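You operate a simulated robot arm through the tools that you are given. There is no shell and no other tool. Be economical: measure what you need, move in short steps, check, and stop when the job is done.

You are at the controls of a simulated robot arm. One attempt, no reset.

## Task
Take the light cover and put it on the white gasket on the top of the sample bench.

Only the result counts: the job must be done as asked and must still hold three seconds after the hand-in. Knocking over, shifting, dropping, spilling or breaking anything else fails it. Lids that push on must go on centred and level and be pressed home; caps that screw on are set level and turned clockwise until they are tight.

## Robot
A 7-joint arm with a two-finger parallel gripper, fixed in place. Base frame: the origin is at the foot of the arm, x ahead of it, y to its left, z up; the work surface is at about z = 0. Readings come in mm, degrees, newtons and seconds.
With the tool pointing down near the work surface it reaches from about 240 to 620 mm from the base axis. Its first joint turns from -66.0 to 66.0 degrees. Payload 2.6 kg.
The TCP is the grasp point between the finger pads, 30 mm short of the fingertips. In the tool frame z runs along the fingers and y along their closing line. The gripper opens to 94 mm. The fingers are 28 mm wide and 10 mm thick; the gripper's body (50 by 96 mm) begins 55 mm behind the TCP.
Orientation is that of the tool frame in the base frame, as a unit quaternion [x, y, z, w]. With the fingers straight down and closing along the base's y, the tool's x points along the base's -x, its y along +y and its z along -z.

## Interface
- The arm moves only by the tool arm_command. Its arguments are lists of equal length, an entry for each row: "translation": the shift along the base's x, y, z in units of 500 mm (1.0 is 500 mm), a list of three; "yaw": the turn about the base's z in units of 45 degrees (1.0 is 45 degrees); "gripper": the gripper command, from -1 (fully open) to 1 (shut), values between in proportion. In form: {"translation": [[dx, dy, dz], ...], "yaw": [yaw, ...], "gripper": [gripper, ...]}. A call has 1 to 12 rows; each row is the pose to reach, as a shift and turn from the pose commanded when the call began. A call with a number of a shift or a turn outside -1 to 1 is refused whole. Each row takes 0.2 s and may step no farther than 50 mm and 8.6 degrees from the row before; otherwise, or with a gripper value out of range, the whole call is refused. A pose out of reach is approached as far as the arm can. The call stops where the force on the tool passes 40 N (or 10 N more than at its start, if that is more) or the arm is blocked; 0.2 s more then pass. The fingers move at their own pace (about 72 mm/s each) and stop on an object; they squeeze with about 38 N. The grip force told is the motor's: it shows also when the fingers shut on nothing. Time passes only in rows, and 0.2 s behind the last, so rows that repeat a pose let the fingers close. It gives the time, the measured TCP pose, the force on the tool (base axes), the opening and the grip force at its end, in the units of the frame above (readings bear some noise), and new pictures: "pictures" is both (left out), scene, wrist or none.
- Cameras (640 x 400 px; columns grow to the right, rows downward): "scene" is fixed at [54, 440.1, 553.4]; the picture's right is [-0.68, -0.73, 0.00], its down [-0.48, 0.45, -0.76] and it looks along [0.55, -0.51, -0.66] (base axes); focal length 341 px, centre (320, 200). "wrist" rides on the gripper at [76, 14, -102] in the tool frame; the picture's right is [-0.18, 0.98, 0.00], its down [-0.75, -0.14, -0.64] and it looks along [-0.63, -0.12, 0.77] (tool axes); focal length 243 px, centre (320, 200).
- measure_at(camera, pixels): for up to 12 pixels [column, row] of the newest picture of that camera ("zoom" is the newest enlarged one), the place [x, y, z] in the base frame of the surface seen there, good to about 3 mm, but the place of the scene camera against the robot may be out by one fixed shift of up to 18 mm in any direction. It takes no simulated time.
- close_up(camera, box): a new picture of the part [left, top, right, bottom] of that camera's present view, enlarged. It takes no simulated time.
- job_done(): hands the job in; it is judged then, once.

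Keep the steps short. Do not move on a guess: measure, check each grasp and each placing, and mend mistakes. In all there are 60 turns and 170 pictures (those below and enlarged ones count). Leave the gripper open and the arm clear of the work at the hand-in unless told otherwise, and finish with a single line.

The tools are called as a command line: name --argument value ..., lists and objects as JSON in quotes. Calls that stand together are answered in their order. arm_command: Moves the arm, as the interface text tells. Its arguments: {"type":"object","properties":{"translation":{"type":"array"},"yaw":{"type":"array"},"gripper":{"type":"array"},"pictures":{"type":"string","enum":["both","scene","wrist","none"]}},"required":["translation","yaw","gripper"]} The other tools are called the same way: measure_at (camera, pixels) gives the place of the surface under pixels of a picture; close_up (camera, box) takes an enlarged picture of a part of a camera's view; job_done () hands the job in.

At the start:

```text
time: 0.0
position: [267.0, 191.8, 248.9]
orientation: [0.0, 1.0, 0.0, 0.0]
wrist_force: [-0.3, 0.7, 1.2]
grip_width: 94.2
grip_force: 0.0
```

scene: 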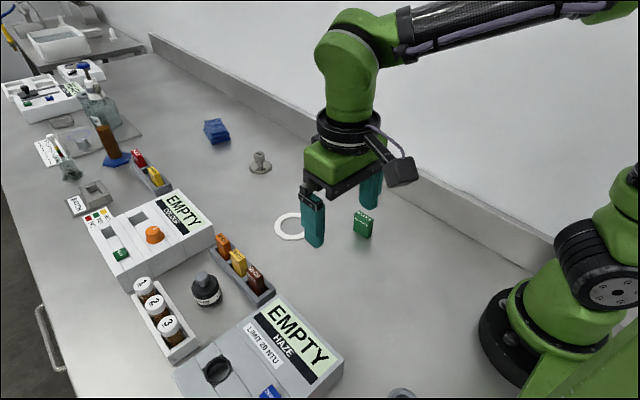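
wrist: 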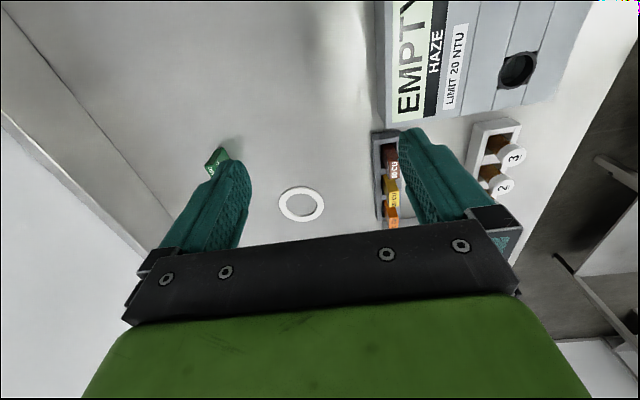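

I see a white ring near (290,226), and several candidates for the cover: a steel knob part at (260,162) and a black item at (205,290). I'll enlarge these areas first.

close_up --camera "scene" --box '[180, 100, 400, 240]'

close_up --camera "scene" --box '[80, 180, 360, 400]'

close_up --camera "scene" --box '[0, 20, 200, 220]'

close_up --camera "scene" --box '[340, 340, 460, 400]'

```text
2.86 times, centred on (290, 170) of scene
```

zoom: 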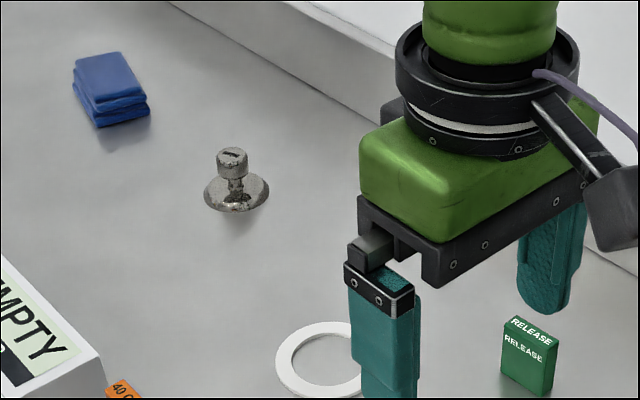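

```text
1.82 times, centred on (220, 290) of scene
```

zoom: 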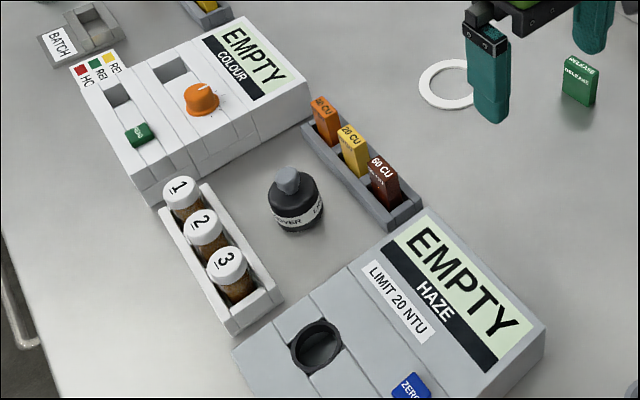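

```text
2.00 times, centred on (100, 120) of scene
```

zoom: 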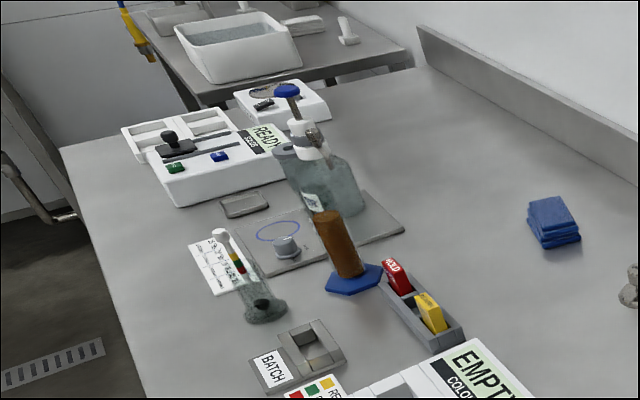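

```text
5.33 times, centred on (400, 370) of scene
```

zoom: 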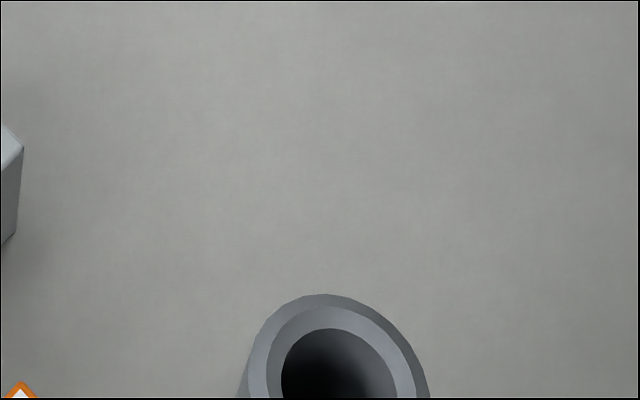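

The black cylinder with a grey knob has a label ending in "VER". I'll enlarge it to read it and locate it.

close_up --camera "scene" --box '[173, 259, 237, 315]'

measure_at --camera "scene" --pixels '[[203, 276], [203, 284], [194, 289], [217, 283], [205, 297], [206, 307], [278, 227], [290, 238], [284, 214], [218, 266], [270, 292], [190, 306]]'

measure_at --camera "wrist" --pixels '[[281, 204], [322, 204], [302, 189], [301, 219], [302, 204], [394, 160], [376, 132], [380, 218], [390, 215]]'

```text
7.14 times, centred on (205, 287) of scene
```

zoom: 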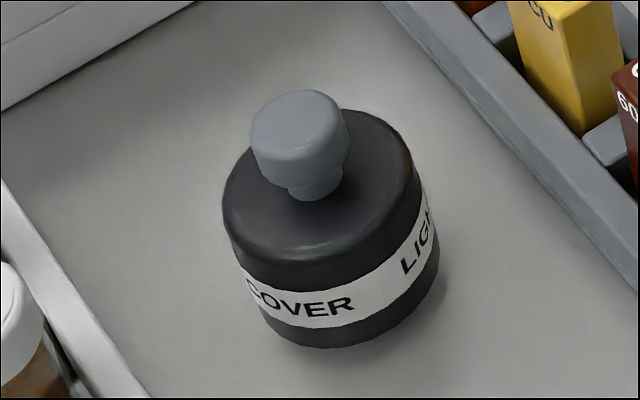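

```text
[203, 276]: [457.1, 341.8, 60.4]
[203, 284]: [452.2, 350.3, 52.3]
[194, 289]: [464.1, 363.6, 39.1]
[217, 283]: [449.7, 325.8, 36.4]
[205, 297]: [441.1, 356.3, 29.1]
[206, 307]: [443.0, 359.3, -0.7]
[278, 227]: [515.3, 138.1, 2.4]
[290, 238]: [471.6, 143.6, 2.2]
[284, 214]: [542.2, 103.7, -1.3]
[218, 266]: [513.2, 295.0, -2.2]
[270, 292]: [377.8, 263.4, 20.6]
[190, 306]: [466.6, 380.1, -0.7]
```

```text
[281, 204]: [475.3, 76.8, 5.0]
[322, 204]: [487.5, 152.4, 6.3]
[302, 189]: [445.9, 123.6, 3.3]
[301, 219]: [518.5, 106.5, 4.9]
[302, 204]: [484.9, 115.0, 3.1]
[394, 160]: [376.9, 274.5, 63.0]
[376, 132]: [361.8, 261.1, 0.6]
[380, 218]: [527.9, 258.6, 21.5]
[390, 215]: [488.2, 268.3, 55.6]
```

The cover is the black cylinder labelled "LIGHT COVER", at about (455,345) on the bench. The ring, seen by the wrist camera, is centred near (482,115). I'll move the arm left at this height so the wrist camera sees the cover too.

arm_command --translation '[[0.02, 0.08, 0.02], [0.04, 0.16, 0.04], [0.06, 0.24, 0.06], [0.06, 0.3, 0.06]]' --yaw '[0, 0, 0, 0]' --gripper '[-1, -1, -1, -1]'

```text
time: 1.0
position: [297.5, 340.0, 280.8]
orientation: [0.0, 1.0, 0.001, 0.0]
wrist_force: [0.2, -0.1, 1.0]
grip_width: 94.0
grip_force: 0.0
```

scene: 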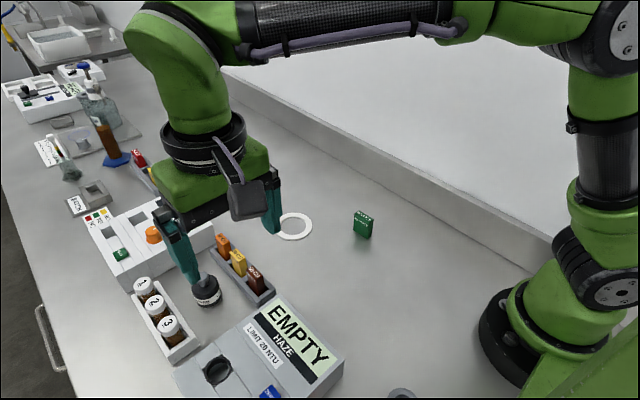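
wrist: 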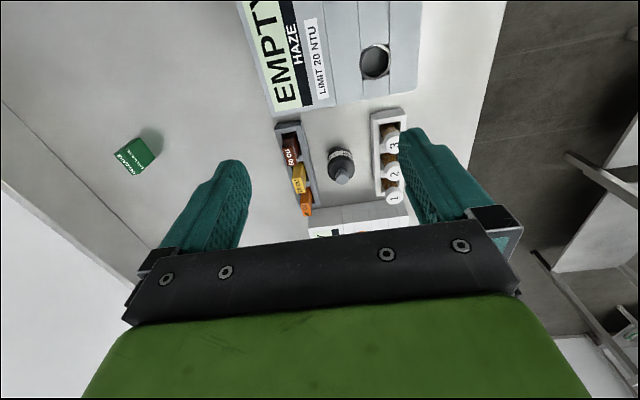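

The wrist camera now sees the cover at about (341,165). I'll enlarge it and measure.

close_up --camera "wrist" --box '[260, 100, 420, 220]'

measure_at --camera "scene" --pixels '[[294, 240], [311, 224], [295, 212], [280, 233], [309, 232], [283, 218]]'

```text
3.33 times, centred on (340, 160) of wrist
```

zoom: 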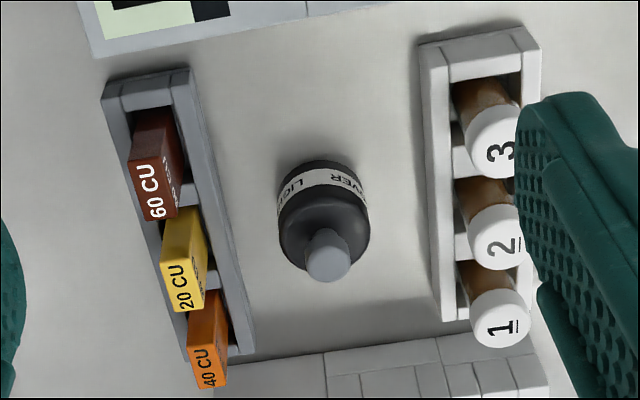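

```text
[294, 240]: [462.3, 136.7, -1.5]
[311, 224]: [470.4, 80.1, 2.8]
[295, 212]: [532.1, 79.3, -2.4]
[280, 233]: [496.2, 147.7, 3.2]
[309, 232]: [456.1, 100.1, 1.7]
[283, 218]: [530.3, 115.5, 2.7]
```

Now measuring the knob top, cover rim and neighbours in this enlarged wrist view.

measure_at --camera "zoom" --pixels '[[328, 264], [309, 262], [347, 262], [328, 280], [328, 248], [290, 245], [360, 240], [278, 200], [370, 200], [315, 163], [230, 250], [440, 250]]'

measure_at --camera "zoom" --pixels '[[284, 222], [365, 215], [240, 330], [250, 350], [440, 300], [500, 310], [500, 230], [190, 270], [210, 330], [340, 360], [300, 255], [500, 150]]'

```text
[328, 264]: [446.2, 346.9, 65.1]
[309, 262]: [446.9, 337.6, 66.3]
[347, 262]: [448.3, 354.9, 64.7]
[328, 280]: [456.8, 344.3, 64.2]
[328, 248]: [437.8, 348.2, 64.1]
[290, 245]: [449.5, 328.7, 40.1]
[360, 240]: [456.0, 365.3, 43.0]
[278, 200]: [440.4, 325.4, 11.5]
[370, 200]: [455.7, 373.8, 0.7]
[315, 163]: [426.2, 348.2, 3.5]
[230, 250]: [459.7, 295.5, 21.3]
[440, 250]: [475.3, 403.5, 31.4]
```

```text
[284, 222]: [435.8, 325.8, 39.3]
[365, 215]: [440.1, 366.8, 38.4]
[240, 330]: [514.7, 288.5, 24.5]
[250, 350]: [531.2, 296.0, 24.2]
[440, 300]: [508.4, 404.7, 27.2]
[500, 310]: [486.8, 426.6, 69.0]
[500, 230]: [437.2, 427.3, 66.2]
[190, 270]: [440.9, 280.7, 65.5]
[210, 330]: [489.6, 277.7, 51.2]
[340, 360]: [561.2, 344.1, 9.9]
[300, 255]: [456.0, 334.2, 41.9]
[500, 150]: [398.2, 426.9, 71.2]
```

The knob axis is at about (447,346), with the top at z=65. The body is about 46 mm wide and reaches z≈41. The left card rack's edge is at y≈297 and the vial rack's at y≈404. I'll grip the body with the fingers pre-opened to about 61 mm, which leaves room on both sides. First I'll hover above at z≈130.

arm_command --translation '[[0.08, 0.0, 0.0], [0.16, 0.005, 0.0], [0.24, 0.01, -0.02], [0.3, 0.01, -0.08], [0.3, 0.01, -0.16], [0.3, 0.01, -0.24], [0.3, 0.01, -0.298], [0.3, 0.01, -0.298]]' --yaw '[0, 0, 0, 0, 0, 0, 0, 0]' --gripper '[-0.3, -0.3, -0.3, -0.3, -0.3, -0.3, -0.3, -0.3]'

```text
time: 2.8
position: [445.8, 346.0, 130.5]
orientation: [0.0, 1.0, 0.0, 0.0]
wrist_force: [-0.2, 0.0, -0.2]
grip_width: 61.0
grip_force: 0.0
```

scene: 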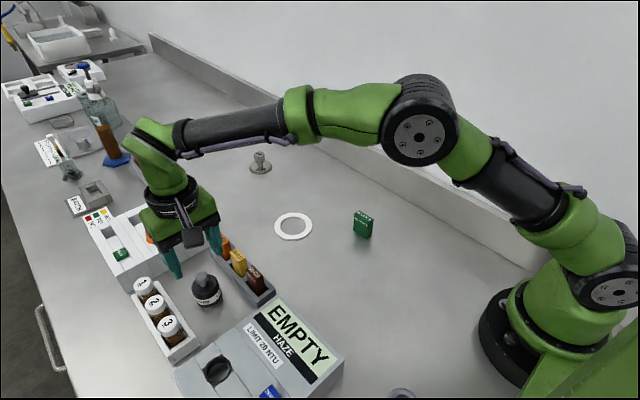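
wrist: 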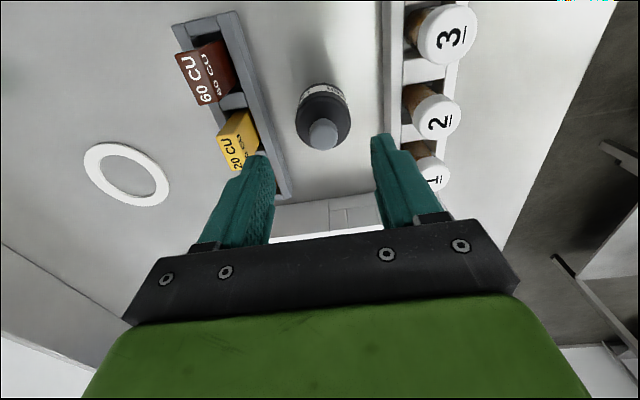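

This is a good, closer view of both the cover and the ring, so I'll re-measure them from here.

measure_at --camera "wrist" --pixels '[[323, 133], [310, 133], [336, 133], [323, 121], [323, 146], [299, 122], [350, 118], [297, 110], [325, 90], [260, 130], [385, 120], [243, 100]]'

measure_at --camera "wrist" --pixels '[[86, 164], [167, 185], [118, 144], [135, 206], [98, 148], [152, 203], [150, 158], [103, 193], [97, 165], [157, 184], [119, 152], [134, 197]]'

close_up --camera "wrist" --box '[70, 120, 198, 220]'

close_up --camera "wrist" --box '[250, 60, 410, 160]'

```text
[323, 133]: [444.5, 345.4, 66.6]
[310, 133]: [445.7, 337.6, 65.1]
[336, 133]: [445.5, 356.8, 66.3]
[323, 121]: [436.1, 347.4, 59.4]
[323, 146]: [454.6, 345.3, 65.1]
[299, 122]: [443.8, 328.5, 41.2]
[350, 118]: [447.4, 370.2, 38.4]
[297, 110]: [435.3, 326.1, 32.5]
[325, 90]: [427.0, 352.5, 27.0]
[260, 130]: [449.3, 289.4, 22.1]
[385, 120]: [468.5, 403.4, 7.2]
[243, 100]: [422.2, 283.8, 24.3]
```

```text
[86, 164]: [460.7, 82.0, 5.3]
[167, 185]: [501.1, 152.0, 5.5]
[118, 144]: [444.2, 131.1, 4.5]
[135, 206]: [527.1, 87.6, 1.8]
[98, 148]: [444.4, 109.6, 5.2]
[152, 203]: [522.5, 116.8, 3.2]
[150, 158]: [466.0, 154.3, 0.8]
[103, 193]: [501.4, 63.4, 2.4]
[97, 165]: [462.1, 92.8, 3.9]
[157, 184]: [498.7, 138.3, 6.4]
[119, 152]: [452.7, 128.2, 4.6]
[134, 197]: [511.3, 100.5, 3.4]
```

```text
4.00 times, centred on (134, 170) of wrist
```

zoom: 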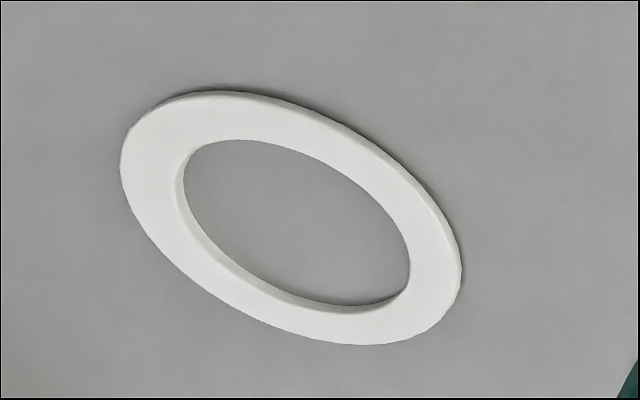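

```text
4.00 times, centred on (330, 110) of wrist
```

zoom: 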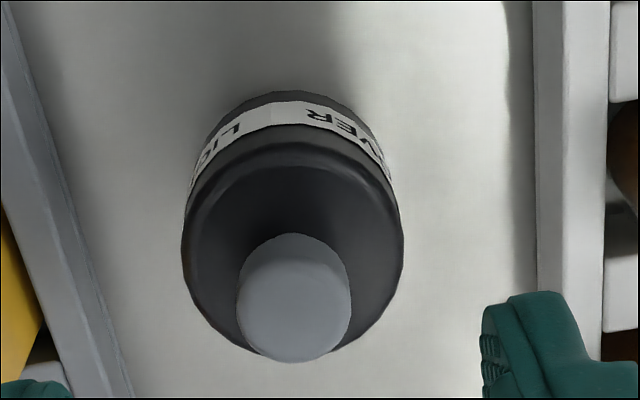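

The knob axis is at (445.5,346), directly below the TCP, and the racks are clear of both finger paths. I'll lower to z≈44 with the 61 mm opening, then check.

arm_command --translation '[[0, 0, -0.05], [0, 0, -0.1], [0, 0, -0.14], [0, 0, -0.172], [0, 0, -0.172]]' --yaw '[0, 0, 0, 0, 0]' --gripper '[-0.3, -0.3, -0.3, -0.3, -0.3]'

```text
time: 4.0
position: [446.4, 346.0, 44.5]
orientation: [0.0, 1.0, 0.0, 0.0]
wrist_force: [0.4, -0.4, 0.3]
grip_width: 60.8
grip_force: 0.1
```

scene: 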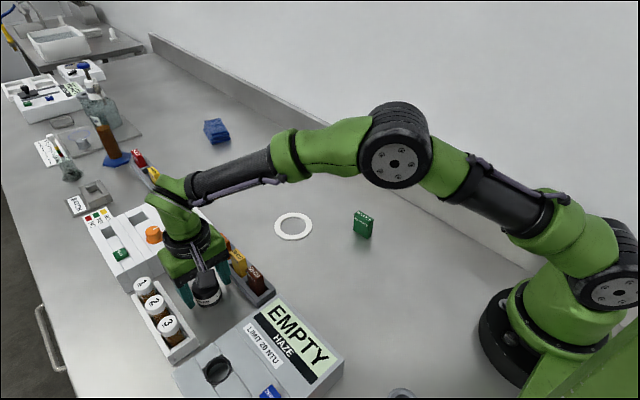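
wrist: 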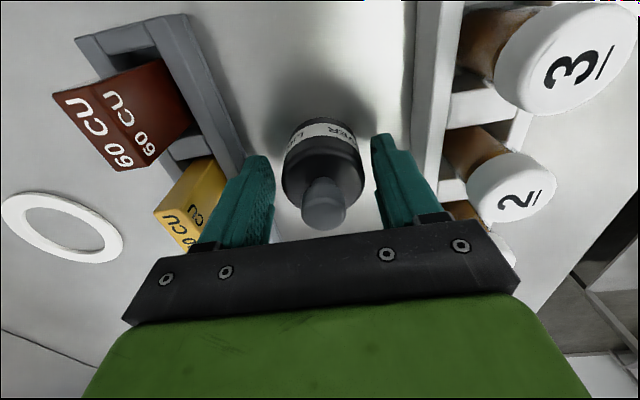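

The cover sits between the fingers and nothing is touched. I'll close on it now.

arm_command --translation '[[0, 0, 0], [0, 0, 0], [0, 0, 0]]' --yaw '[0, 0, 0]' --gripper '[1, 1, 1]'

```text
time: 4.8
position: [447.7, 346.2, 43.6]
orientation: [0.0, 1.0, 0.001, 0.0]
wrist_force: [0.1, -0.7, 0.2]
grip_width: 45.7
grip_force: 38.1
```

scene: 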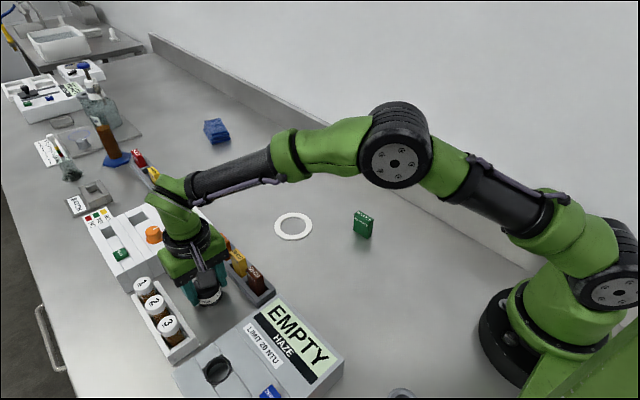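
wrist: 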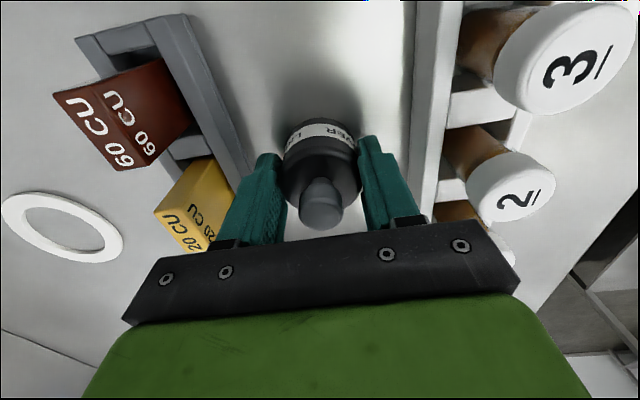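

It is gripped: opening 45.7 mm, grip force 38 N. Now I'll lift straight up 110 mm.

arm_command --translation '[[0, 0, 0.03], [0, 0, 0.08], [0, 0, 0.14], [0, 0, 0.2], [0, 0, 0.22], [0, 0, 0.22]]' --yaw '[0, 0, 0, 0, 0, 0]' --gripper '[1, 1, 1, 1, 1, 1]'

```text
time: 6.2
position: [447.1, 347.3, 153.0]
orientation: [0.0, 1.0, 0.0, 0.0]
wrist_force: [-0.3, 0.4, -0.7]
grip_width: 46.0
grip_force: 38.0
```

scene: 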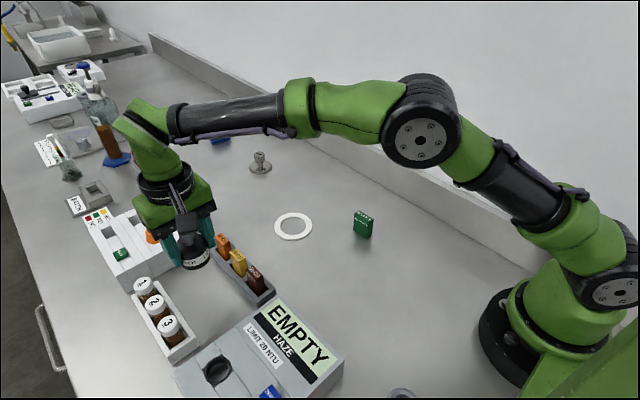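
wrist: 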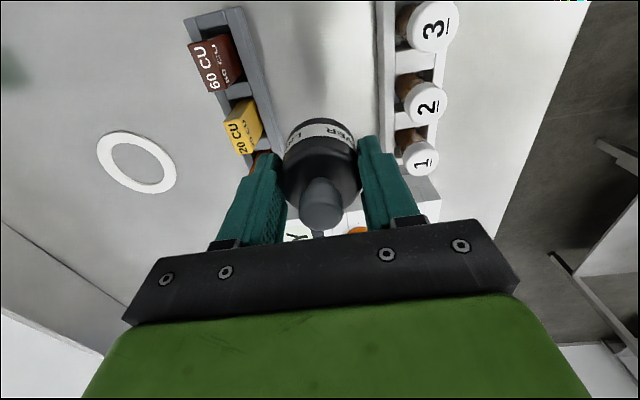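

The lift is clean. The cover's bottom is at about z=110, above everything on the path. I'll carry it to above the ring at about (482,115).

arm_command --translation '[[0.01, -0.06, 0.0], [0.02, -0.14, 0.0], [0.035, -0.22, 0.0], [0.05, -0.3, 0.0], [0.06, -0.38, 0.0], [0.07, -0.44, 0.0], [0.07, -0.464, 0.0], [0.07, -0.464, 0.0]]' --yaw '[0, 0, 0, 0, 0, 0, 0, 0]' --gripper '[1, 1, 1, 1, 1, 1, 1, 1]'

```text
time: 8.0
position: [482.8, 113.4, 153.5]
orientation: [0.0, 1.0, 0.0, 0.001]
wrist_force: [-0.3, -0.1, -0.3]
grip_width: 46.0
grip_force: 38.5
```

scene: 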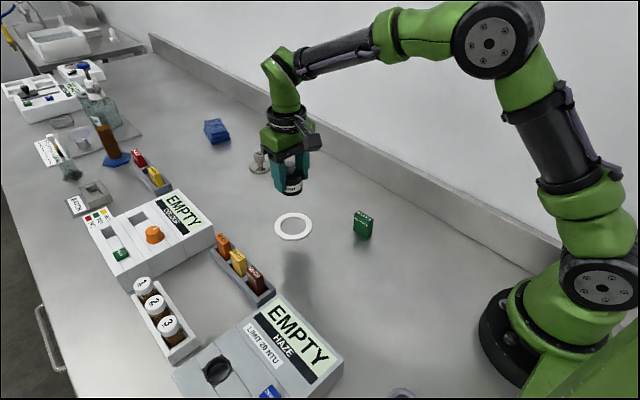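
wrist: 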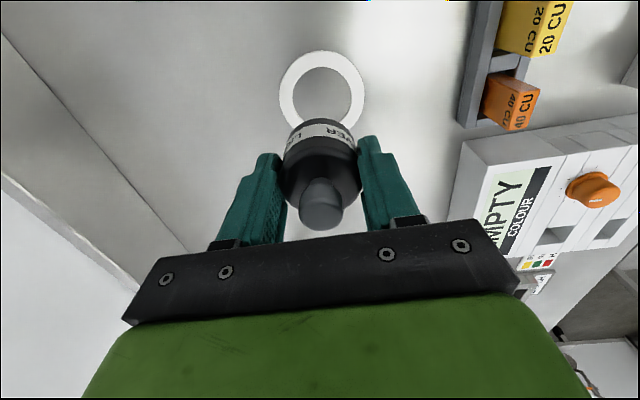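

The ring is now visible just beyond the cover. I'll measure its outer and inner edge points to fit the centre, plus the cover's top.

close_up --camera "wrist" --box '[256, 40, 384, 120]'

measure_at --camera "wrist" --pixels '[[280, 96], [363, 95], [322, 52], [300, 57], [344, 57], [287, 75], [357, 72], [287, 120], [359, 115], [320, 207], [303, 205], [337, 205]]'

```text
5.00 times, centred on (320, 80) of wrist
```

zoom: 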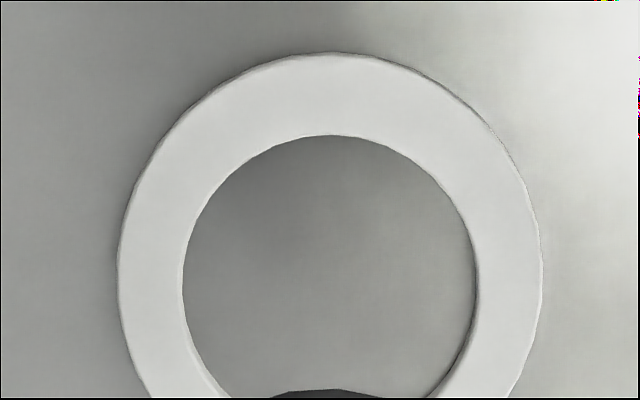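

```text
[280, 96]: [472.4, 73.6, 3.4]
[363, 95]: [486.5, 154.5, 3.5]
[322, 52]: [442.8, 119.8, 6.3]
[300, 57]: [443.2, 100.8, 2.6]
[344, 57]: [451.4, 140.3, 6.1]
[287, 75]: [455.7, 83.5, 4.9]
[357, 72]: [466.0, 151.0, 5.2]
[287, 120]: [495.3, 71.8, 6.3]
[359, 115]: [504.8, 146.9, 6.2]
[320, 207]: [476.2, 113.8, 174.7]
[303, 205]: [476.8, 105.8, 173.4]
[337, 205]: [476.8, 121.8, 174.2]
```

The circle fit puts the ring's centre at about (482,113.5), with an outer radius of about 41. Now I'll check exactly where the cover sits relative to the TCP.

close_up --camera "wrist" --box '[264, 110, 376, 240]'

close_up --camera "scene" --box '[240, 130, 350, 250]'

measure_at --camera "wrist" --pixels '[[320, 195], [320, 212], [320, 216], [320, 220], [320, 225], [320, 228], [302, 212], [339, 212], [285, 180], [360, 175], [320, 140], [320, 126]]'

```text
3.08 times, centred on (320, 175) of wrist
```

zoom: 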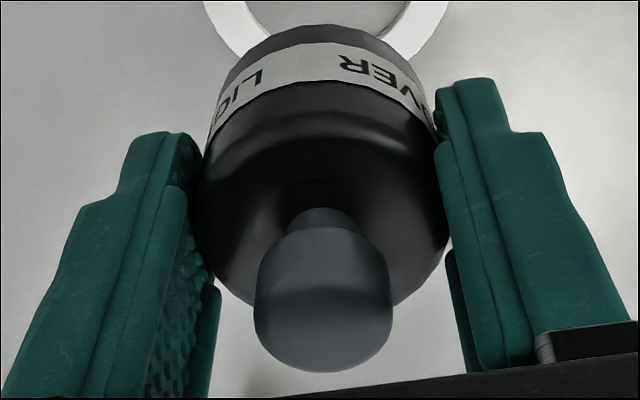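

```text
3.33 times, centred on (295, 190) of scene
```

zoom: 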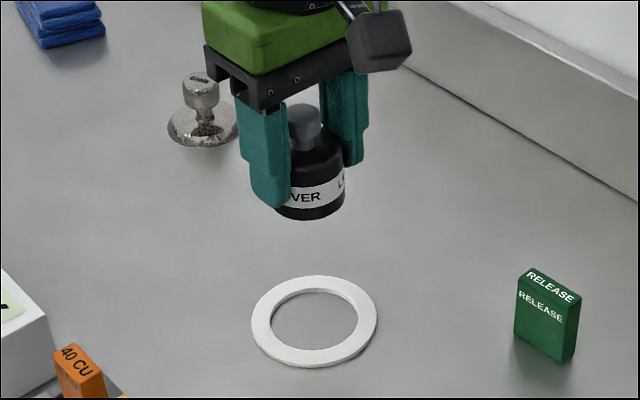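

```text
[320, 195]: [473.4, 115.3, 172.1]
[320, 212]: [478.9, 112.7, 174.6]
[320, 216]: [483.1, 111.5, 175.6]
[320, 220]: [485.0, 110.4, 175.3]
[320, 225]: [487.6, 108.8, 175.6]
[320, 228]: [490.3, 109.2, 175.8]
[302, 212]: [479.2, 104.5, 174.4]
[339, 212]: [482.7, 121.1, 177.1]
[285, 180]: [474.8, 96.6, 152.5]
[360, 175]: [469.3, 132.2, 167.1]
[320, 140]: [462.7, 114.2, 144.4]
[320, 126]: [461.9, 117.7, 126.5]
```

The cover axis is at about (482,113), within 1 mm of the ring centre and upright. I'll lower to TCP z≈60, with the cover's bottom about 16 mm above the bench, and check again.

arm_command --translation '[[0, 0, -0.05], [0, 0, -0.1], [0, 0, -0.15], [0, 0, -0.187], [0, 0, -0.187]]' --yaw '[0, 0, 0, 0, 0]' --gripper '[1, 1, 1, 1, 1]'

close_up --camera "scene" --box '[240, 150, 350, 260]'

close_up --camera "wrist" --box '[256, 70, 384, 150]'

```text
time: 9.2
position: [483.0, 115.1, 61.0]
orientation: [0.001, 1.0, -0.001, 0.0]
wrist_force: [-0.7, -0.2, -1.1]
grip_width: 45.7
grip_force: 38.1
```

scene: 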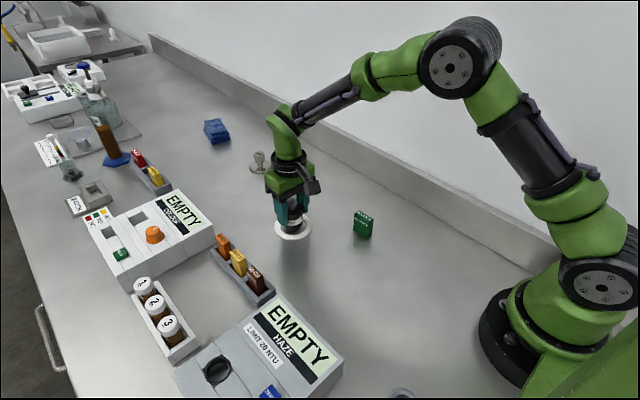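
wrist: 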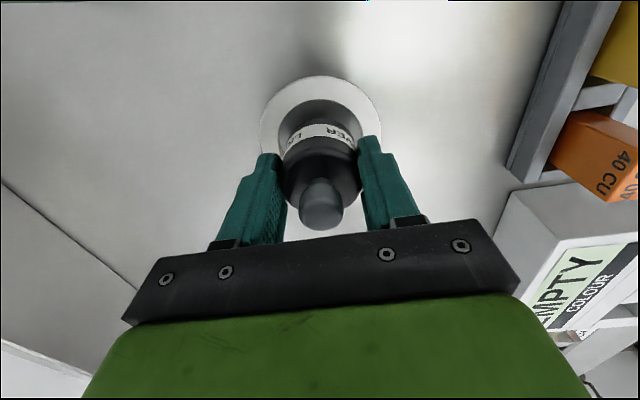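

```text
3.64 times, centred on (295, 205) of scene
```

zoom: 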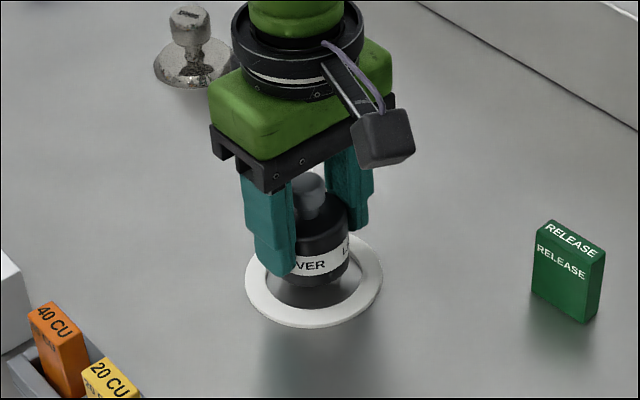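

```text
5.00 times, centred on (320, 110) of wrist
```

zoom: 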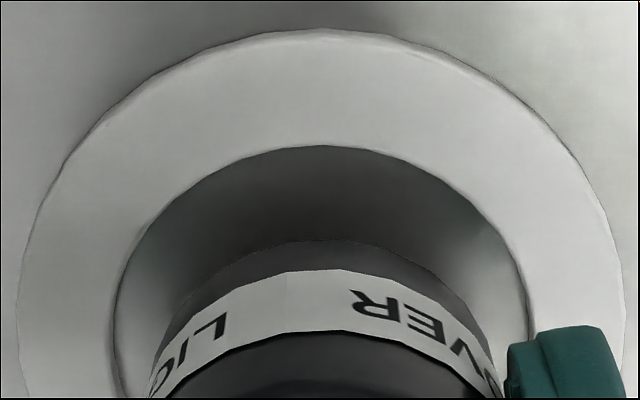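

The cover is hovering inside the ring outline. At this closer range I'll measure the ring edges again for a last centring check.

measure_at --camera "wrist" --pixels '[[262, 125], [378, 122], [320, 77], [290, 85], [350, 85], [270, 102], [368, 100], [320, 98], [290, 107], [352, 107], [281, 124], [360, 124]]'

measure_at --camera "wrist" --pixels '[[322, 210], [303, 208], [341, 208], [322, 120], [320, 228], [300, 122], [345, 122]]'

```text
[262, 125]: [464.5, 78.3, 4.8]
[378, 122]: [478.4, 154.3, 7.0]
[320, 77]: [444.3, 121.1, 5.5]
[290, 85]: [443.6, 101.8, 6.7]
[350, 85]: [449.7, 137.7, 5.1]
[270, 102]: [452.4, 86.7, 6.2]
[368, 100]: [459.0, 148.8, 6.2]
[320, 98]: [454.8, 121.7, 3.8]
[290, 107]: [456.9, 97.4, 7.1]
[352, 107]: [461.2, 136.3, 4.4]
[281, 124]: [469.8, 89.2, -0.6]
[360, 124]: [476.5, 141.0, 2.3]
```

```text
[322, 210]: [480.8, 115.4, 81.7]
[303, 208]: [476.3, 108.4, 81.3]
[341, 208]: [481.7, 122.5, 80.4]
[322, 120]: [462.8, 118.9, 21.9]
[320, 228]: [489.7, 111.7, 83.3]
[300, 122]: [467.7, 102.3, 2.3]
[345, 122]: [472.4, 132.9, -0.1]
```

Ring centre fits at (482,114.5) and the cover axis is at about (482,115), so it is centred. I'll lower slowly to the seat, watching the force.

arm_command --translation '[[0, 0, -0.008], [0, 0, -0.016], [0, 0, -0.022], [0, 0, -0.028], [0, 0, -0.032], [0, 0, -0.034], [0, 0, -0.034]]' --yaw '[0, 0, 0, 0, 0, 0, 0]' --gripper '[1, 1, 1, 1, 1, 1, 1]'

close_up --camera "scene" --box '[240, 150, 350, 260]'

close_up --camera "wrist" --box '[256, 70, 384, 150]'

```text
time: 10.8
position: [484.3, 115.7, 45.7]
orientation: [0.0, 1.0, 0.001, 0.004]
wrist_force: [-3.5, -0.8, 31.5]
grip_width: 46.0
grip_force: 38.2
```

scene: 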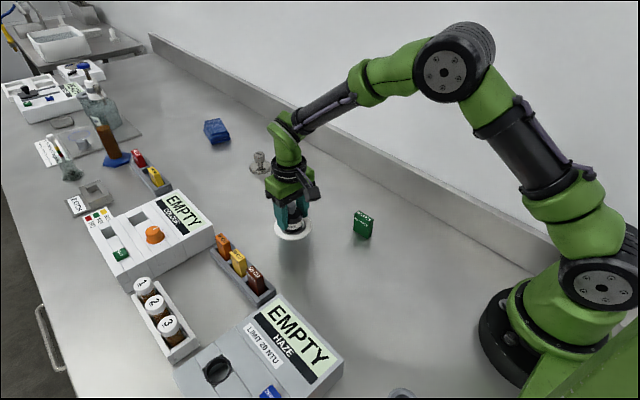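
wrist: 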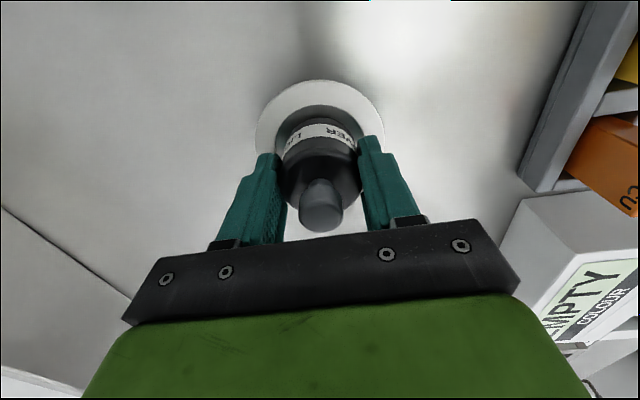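

```text
3.64 times, centred on (295, 205) of scene
```

zoom: 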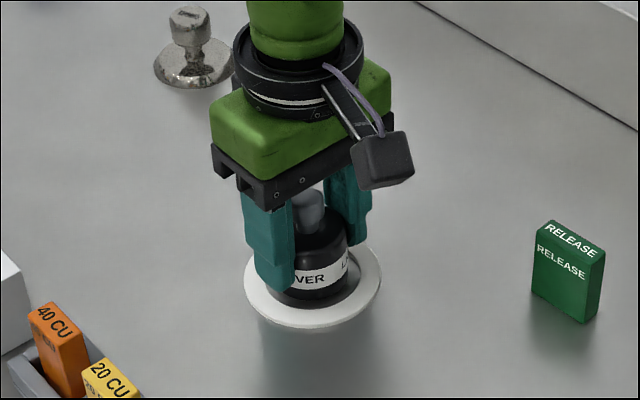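

```text
5.00 times, centred on (320, 110) of wrist
```

zoom: 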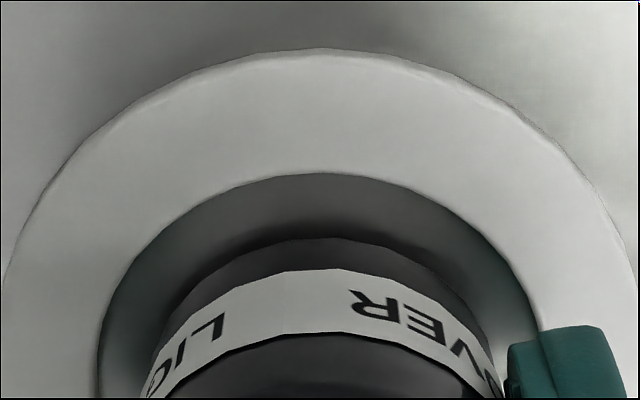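

Contact came at z≈45.7 with 31 N, about 2 mm earlier than expected. The near-side gap (zoom rows 175 to 238) looks about 9 mm where I'd expect 5. The cover may therefore be a few mm too far in +x. I'll raise it 16 mm and re-check before releasing.

arm_command --translation '[[0, 0, 0.01], [0, 0, 0.02], [0, 0, 0.034], [0, 0, 0.034], [0, 0, 0.034]]' --yaw '[0, 0, 0, 0, 0]' --gripper '[1, 1, 1, 1, 1]'

close_up --camera "scene" --box '[260, 180, 330, 250]'

close_up --camera "wrist" --box '[250, 70, 390, 240]'

```text
time: 12.0
position: [483.2, 115.3, 60.0]
orientation: [0.0, 1.0, 0.0, -0.001]
wrist_force: [-0.4, 0.7, -0.5]
grip_width: 46.0
grip_force: 38.0
```

scene: 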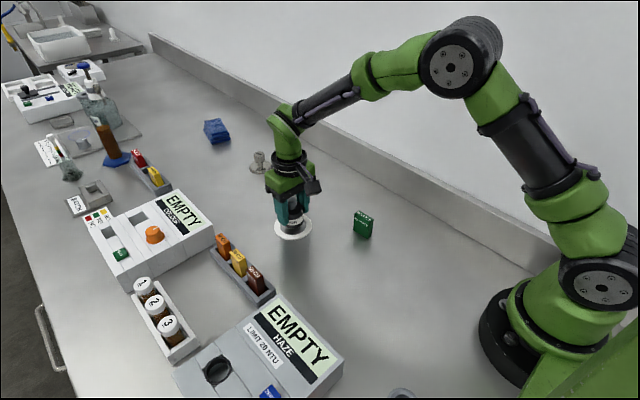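
wrist: 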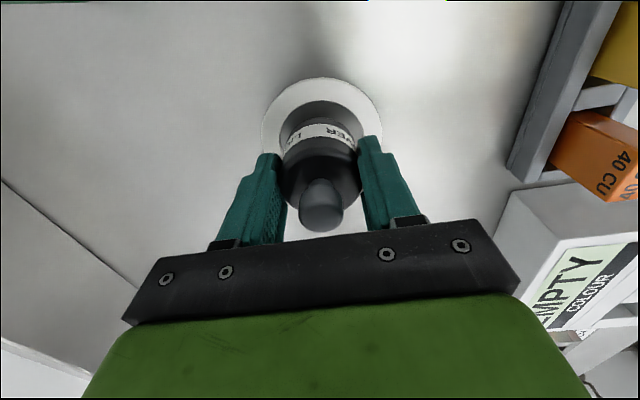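

```text
5.71 times, centred on (295, 215) of scene
```

zoom: 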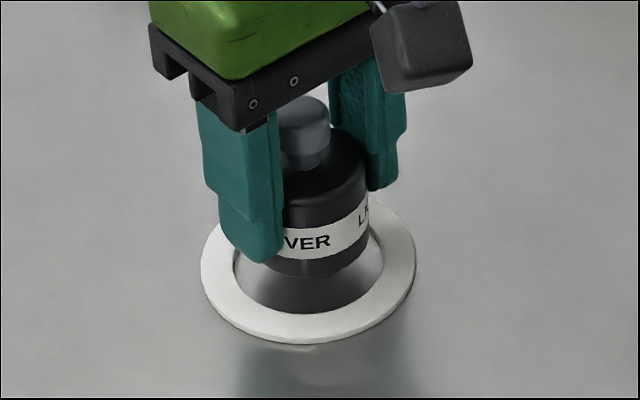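

```text
2.35 times, centred on (320, 155) of wrist
```

zoom: 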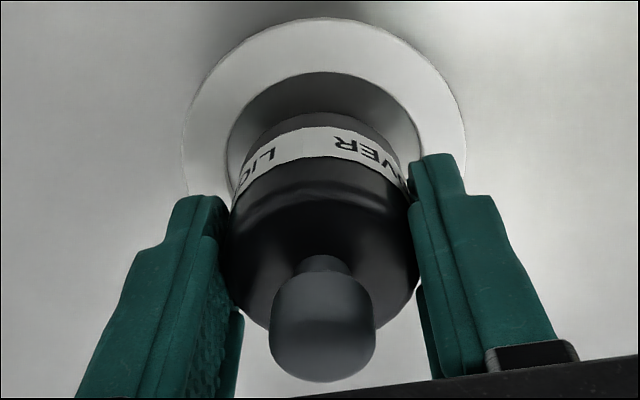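

The cover is still level and held. Comparing both views with the ring, the cover is about 2–3 mm too far in +x and about 1 mm short in y. I'll shift by (-2.5,+1) mm and lower to just above contact.

arm_command --translation '[[-0.005, 0.002, 0], [-0.005, 0.002, -0.01], [-0.005, 0.002, -0.018], [-0.005, 0.002, -0.023], [-0.005, 0.002, -0.025], [-0.005, 0.002, -0.025]]' --yaw '[0, 0, 0, 0, 0, 0]' --gripper '[1, 1, 1, 1, 1, 1]'

close_up --camera "scene" --box '[260, 180, 330, 250]'

close_up --camera "wrist" --box '[250, 70, 390, 157]'

```text
time: 13.4
position: [480.9, 116.4, 48.1]
orientation: [0.0, 1.0, 0.0, 0.0]
wrist_force: [-0.2, -0.7, -0.7]
grip_width: 45.9
grip_force: 37.6
```

scene: 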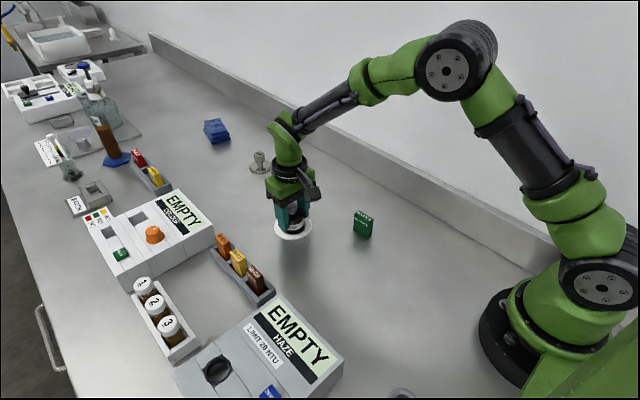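
wrist: 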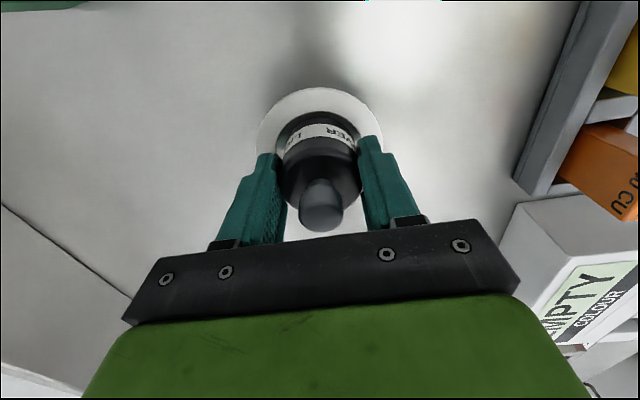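

```text
5.71 times, centred on (295, 215) of scene
```

zoom: 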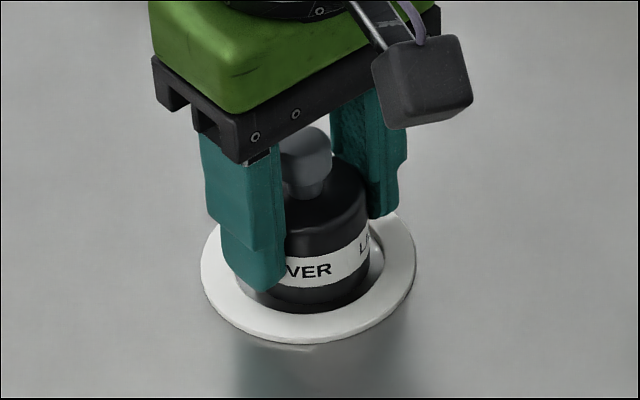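

```text
4.57 times, centred on (320, 114) of wrist
```

zoom: 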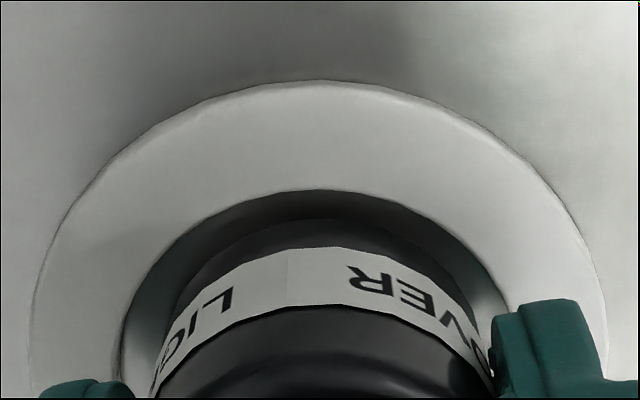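

The near gap is now about 5 mm and the left and right gaps are even, so the cover is centred and about 2 mm up. I'll lower the last bit gently.

arm_command --translation '[[0, 0, -0.001], [0, 0, -0.002], [0, 0, -0.003], [0, 0, -0.0035], [0, 0, -0.0035]]' --yaw '[0, 0, 0, 0, 0]' --gripper '[1, 1, 1, 1, 1]'

close_up --camera "wrist" --box '[250, 70, 390, 157]'

```text
time: 14.6
position: [480.4, 116.5, 46.5]
orientation: [0.0, 1.0, 0.001, 0.001]
wrist_force: [-1.8, 0.5, 6.1]
grip_width: 46.1
grip_force: 38.2
```

scene: 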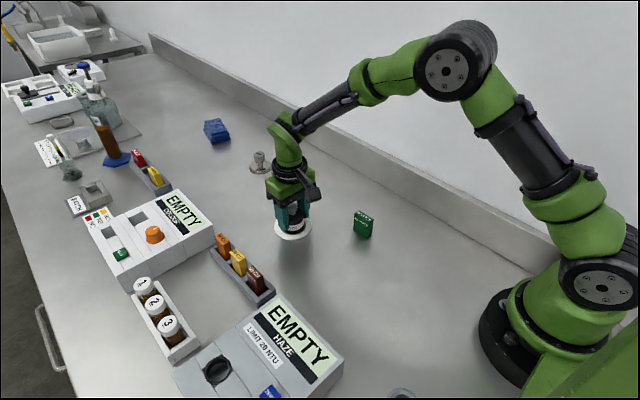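
wrist: 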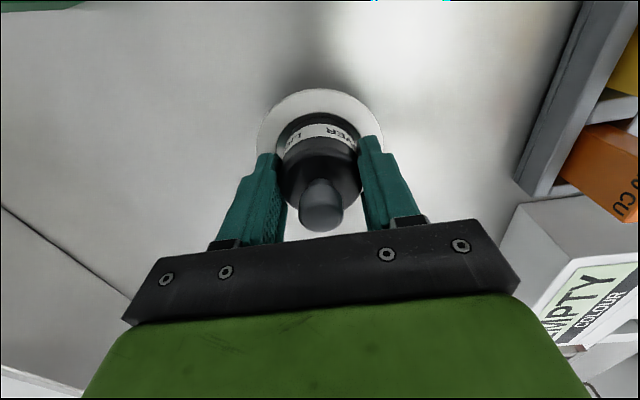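

```text
4.57 times, centred on (320, 114) of wrist
```

zoom: 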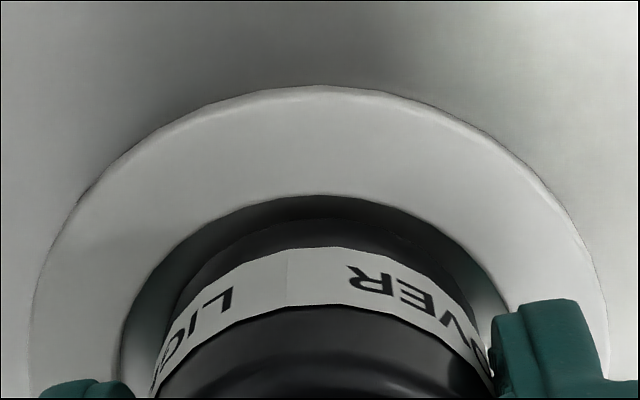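

The cover rests with 6 N, centred in the ring. I'll open the fingers to about 66 mm in place; they are well above the ring.

arm_command --translation '[[0, 0, 0], [0, 0, 0], [0, 0, 0]]' --yaw '[0, 0, 0]' --gripper '[-0.1, -0.4, -0.4]'

```text
time: 15.4
position: [478.9, 116.2, 46.7]
orientation: [0.0, 1.0, 0.001, 0.0]
wrist_force: [0.6, 0.1, 0.3]
grip_width: 65.8
grip_force: 0.0
```

scene: 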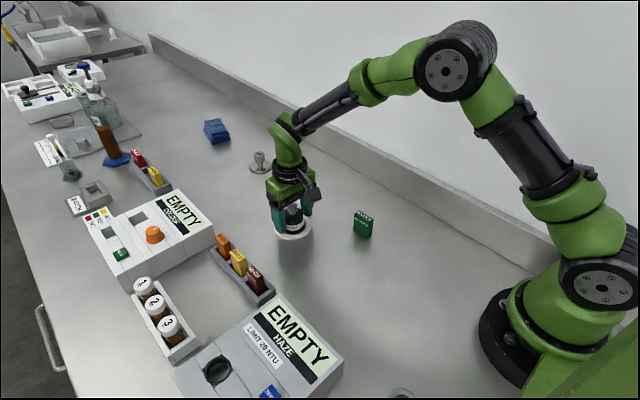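
wrist: 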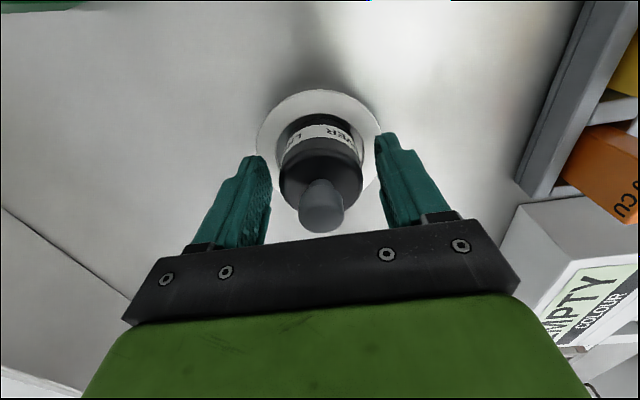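

It is released and the cover stands free. Next I'll raise straight up, then back off toward the base to look at the result.

arm_command --translation '[[0, 0, 0.04], [0, 0, 0.1], [0, 0, 0.18], [0, 0, 0.26], [-0.06, 0, 0.32], [-0.12, 0, 0.38], [-0.18, 0, 0.4], [-0.18, 0, 0.4]]' --yaw '[0, 0, 0, 0, 0, 0, 0, 0]' --gripper '[-0.4, -0.4, -0.4, -0.4, -1, -1, -1, -1]'

close_up --camera "scene" --box '[260, 180, 330, 250]'

close_up --camera "wrist" --box '[260, 100, 380, 220]'

```text
time: 17.2
position: [386.1, 116.3, 247.0]
orientation: [0.0, 1.0, 0.0, -0.001]
wrist_force: [-0.3, 0.9, -1.0]
grip_width: 94.0
grip_force: 0.0
```

scene: 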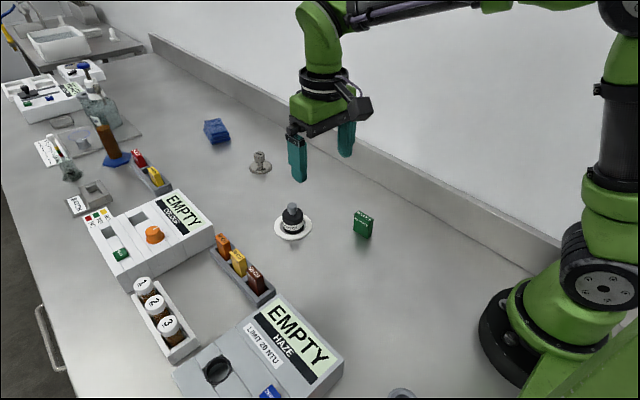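
wrist: 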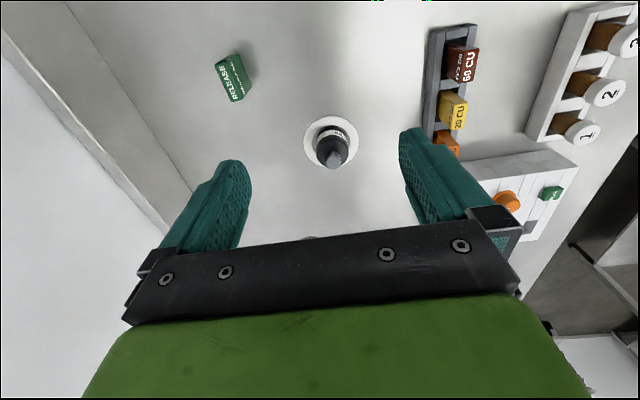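

```text
5.71 times, centred on (295, 215) of scene
```

zoom: 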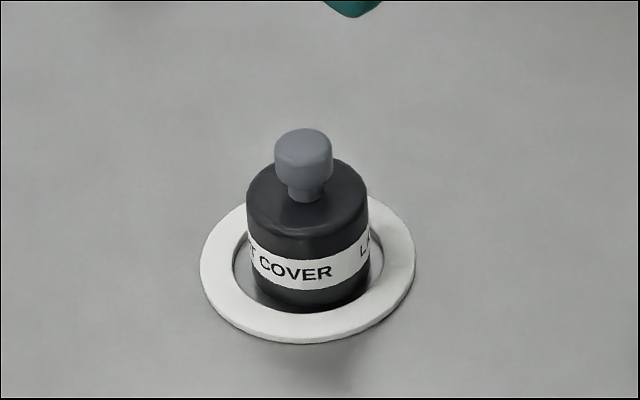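

```text
3.33 times, centred on (320, 160) of wrist
```

zoom: 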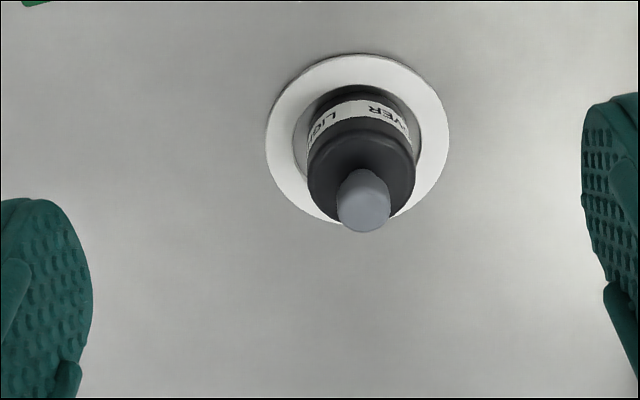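

The cover stands level and centred in the ring: in the scene zoom the cover spans columns 246–370 and the ring 201–415, and both have their middle at 308. The ring and everything else are where they were, the gripper is open and the arm is clear. I'm handing in.

job_done

```text
The job is handed in.
```

I set the light cover upright and centred on the white gasket; at about 46 mm wide it rests inside the ring's roughly 56 mm opening, and nothing else was moved.
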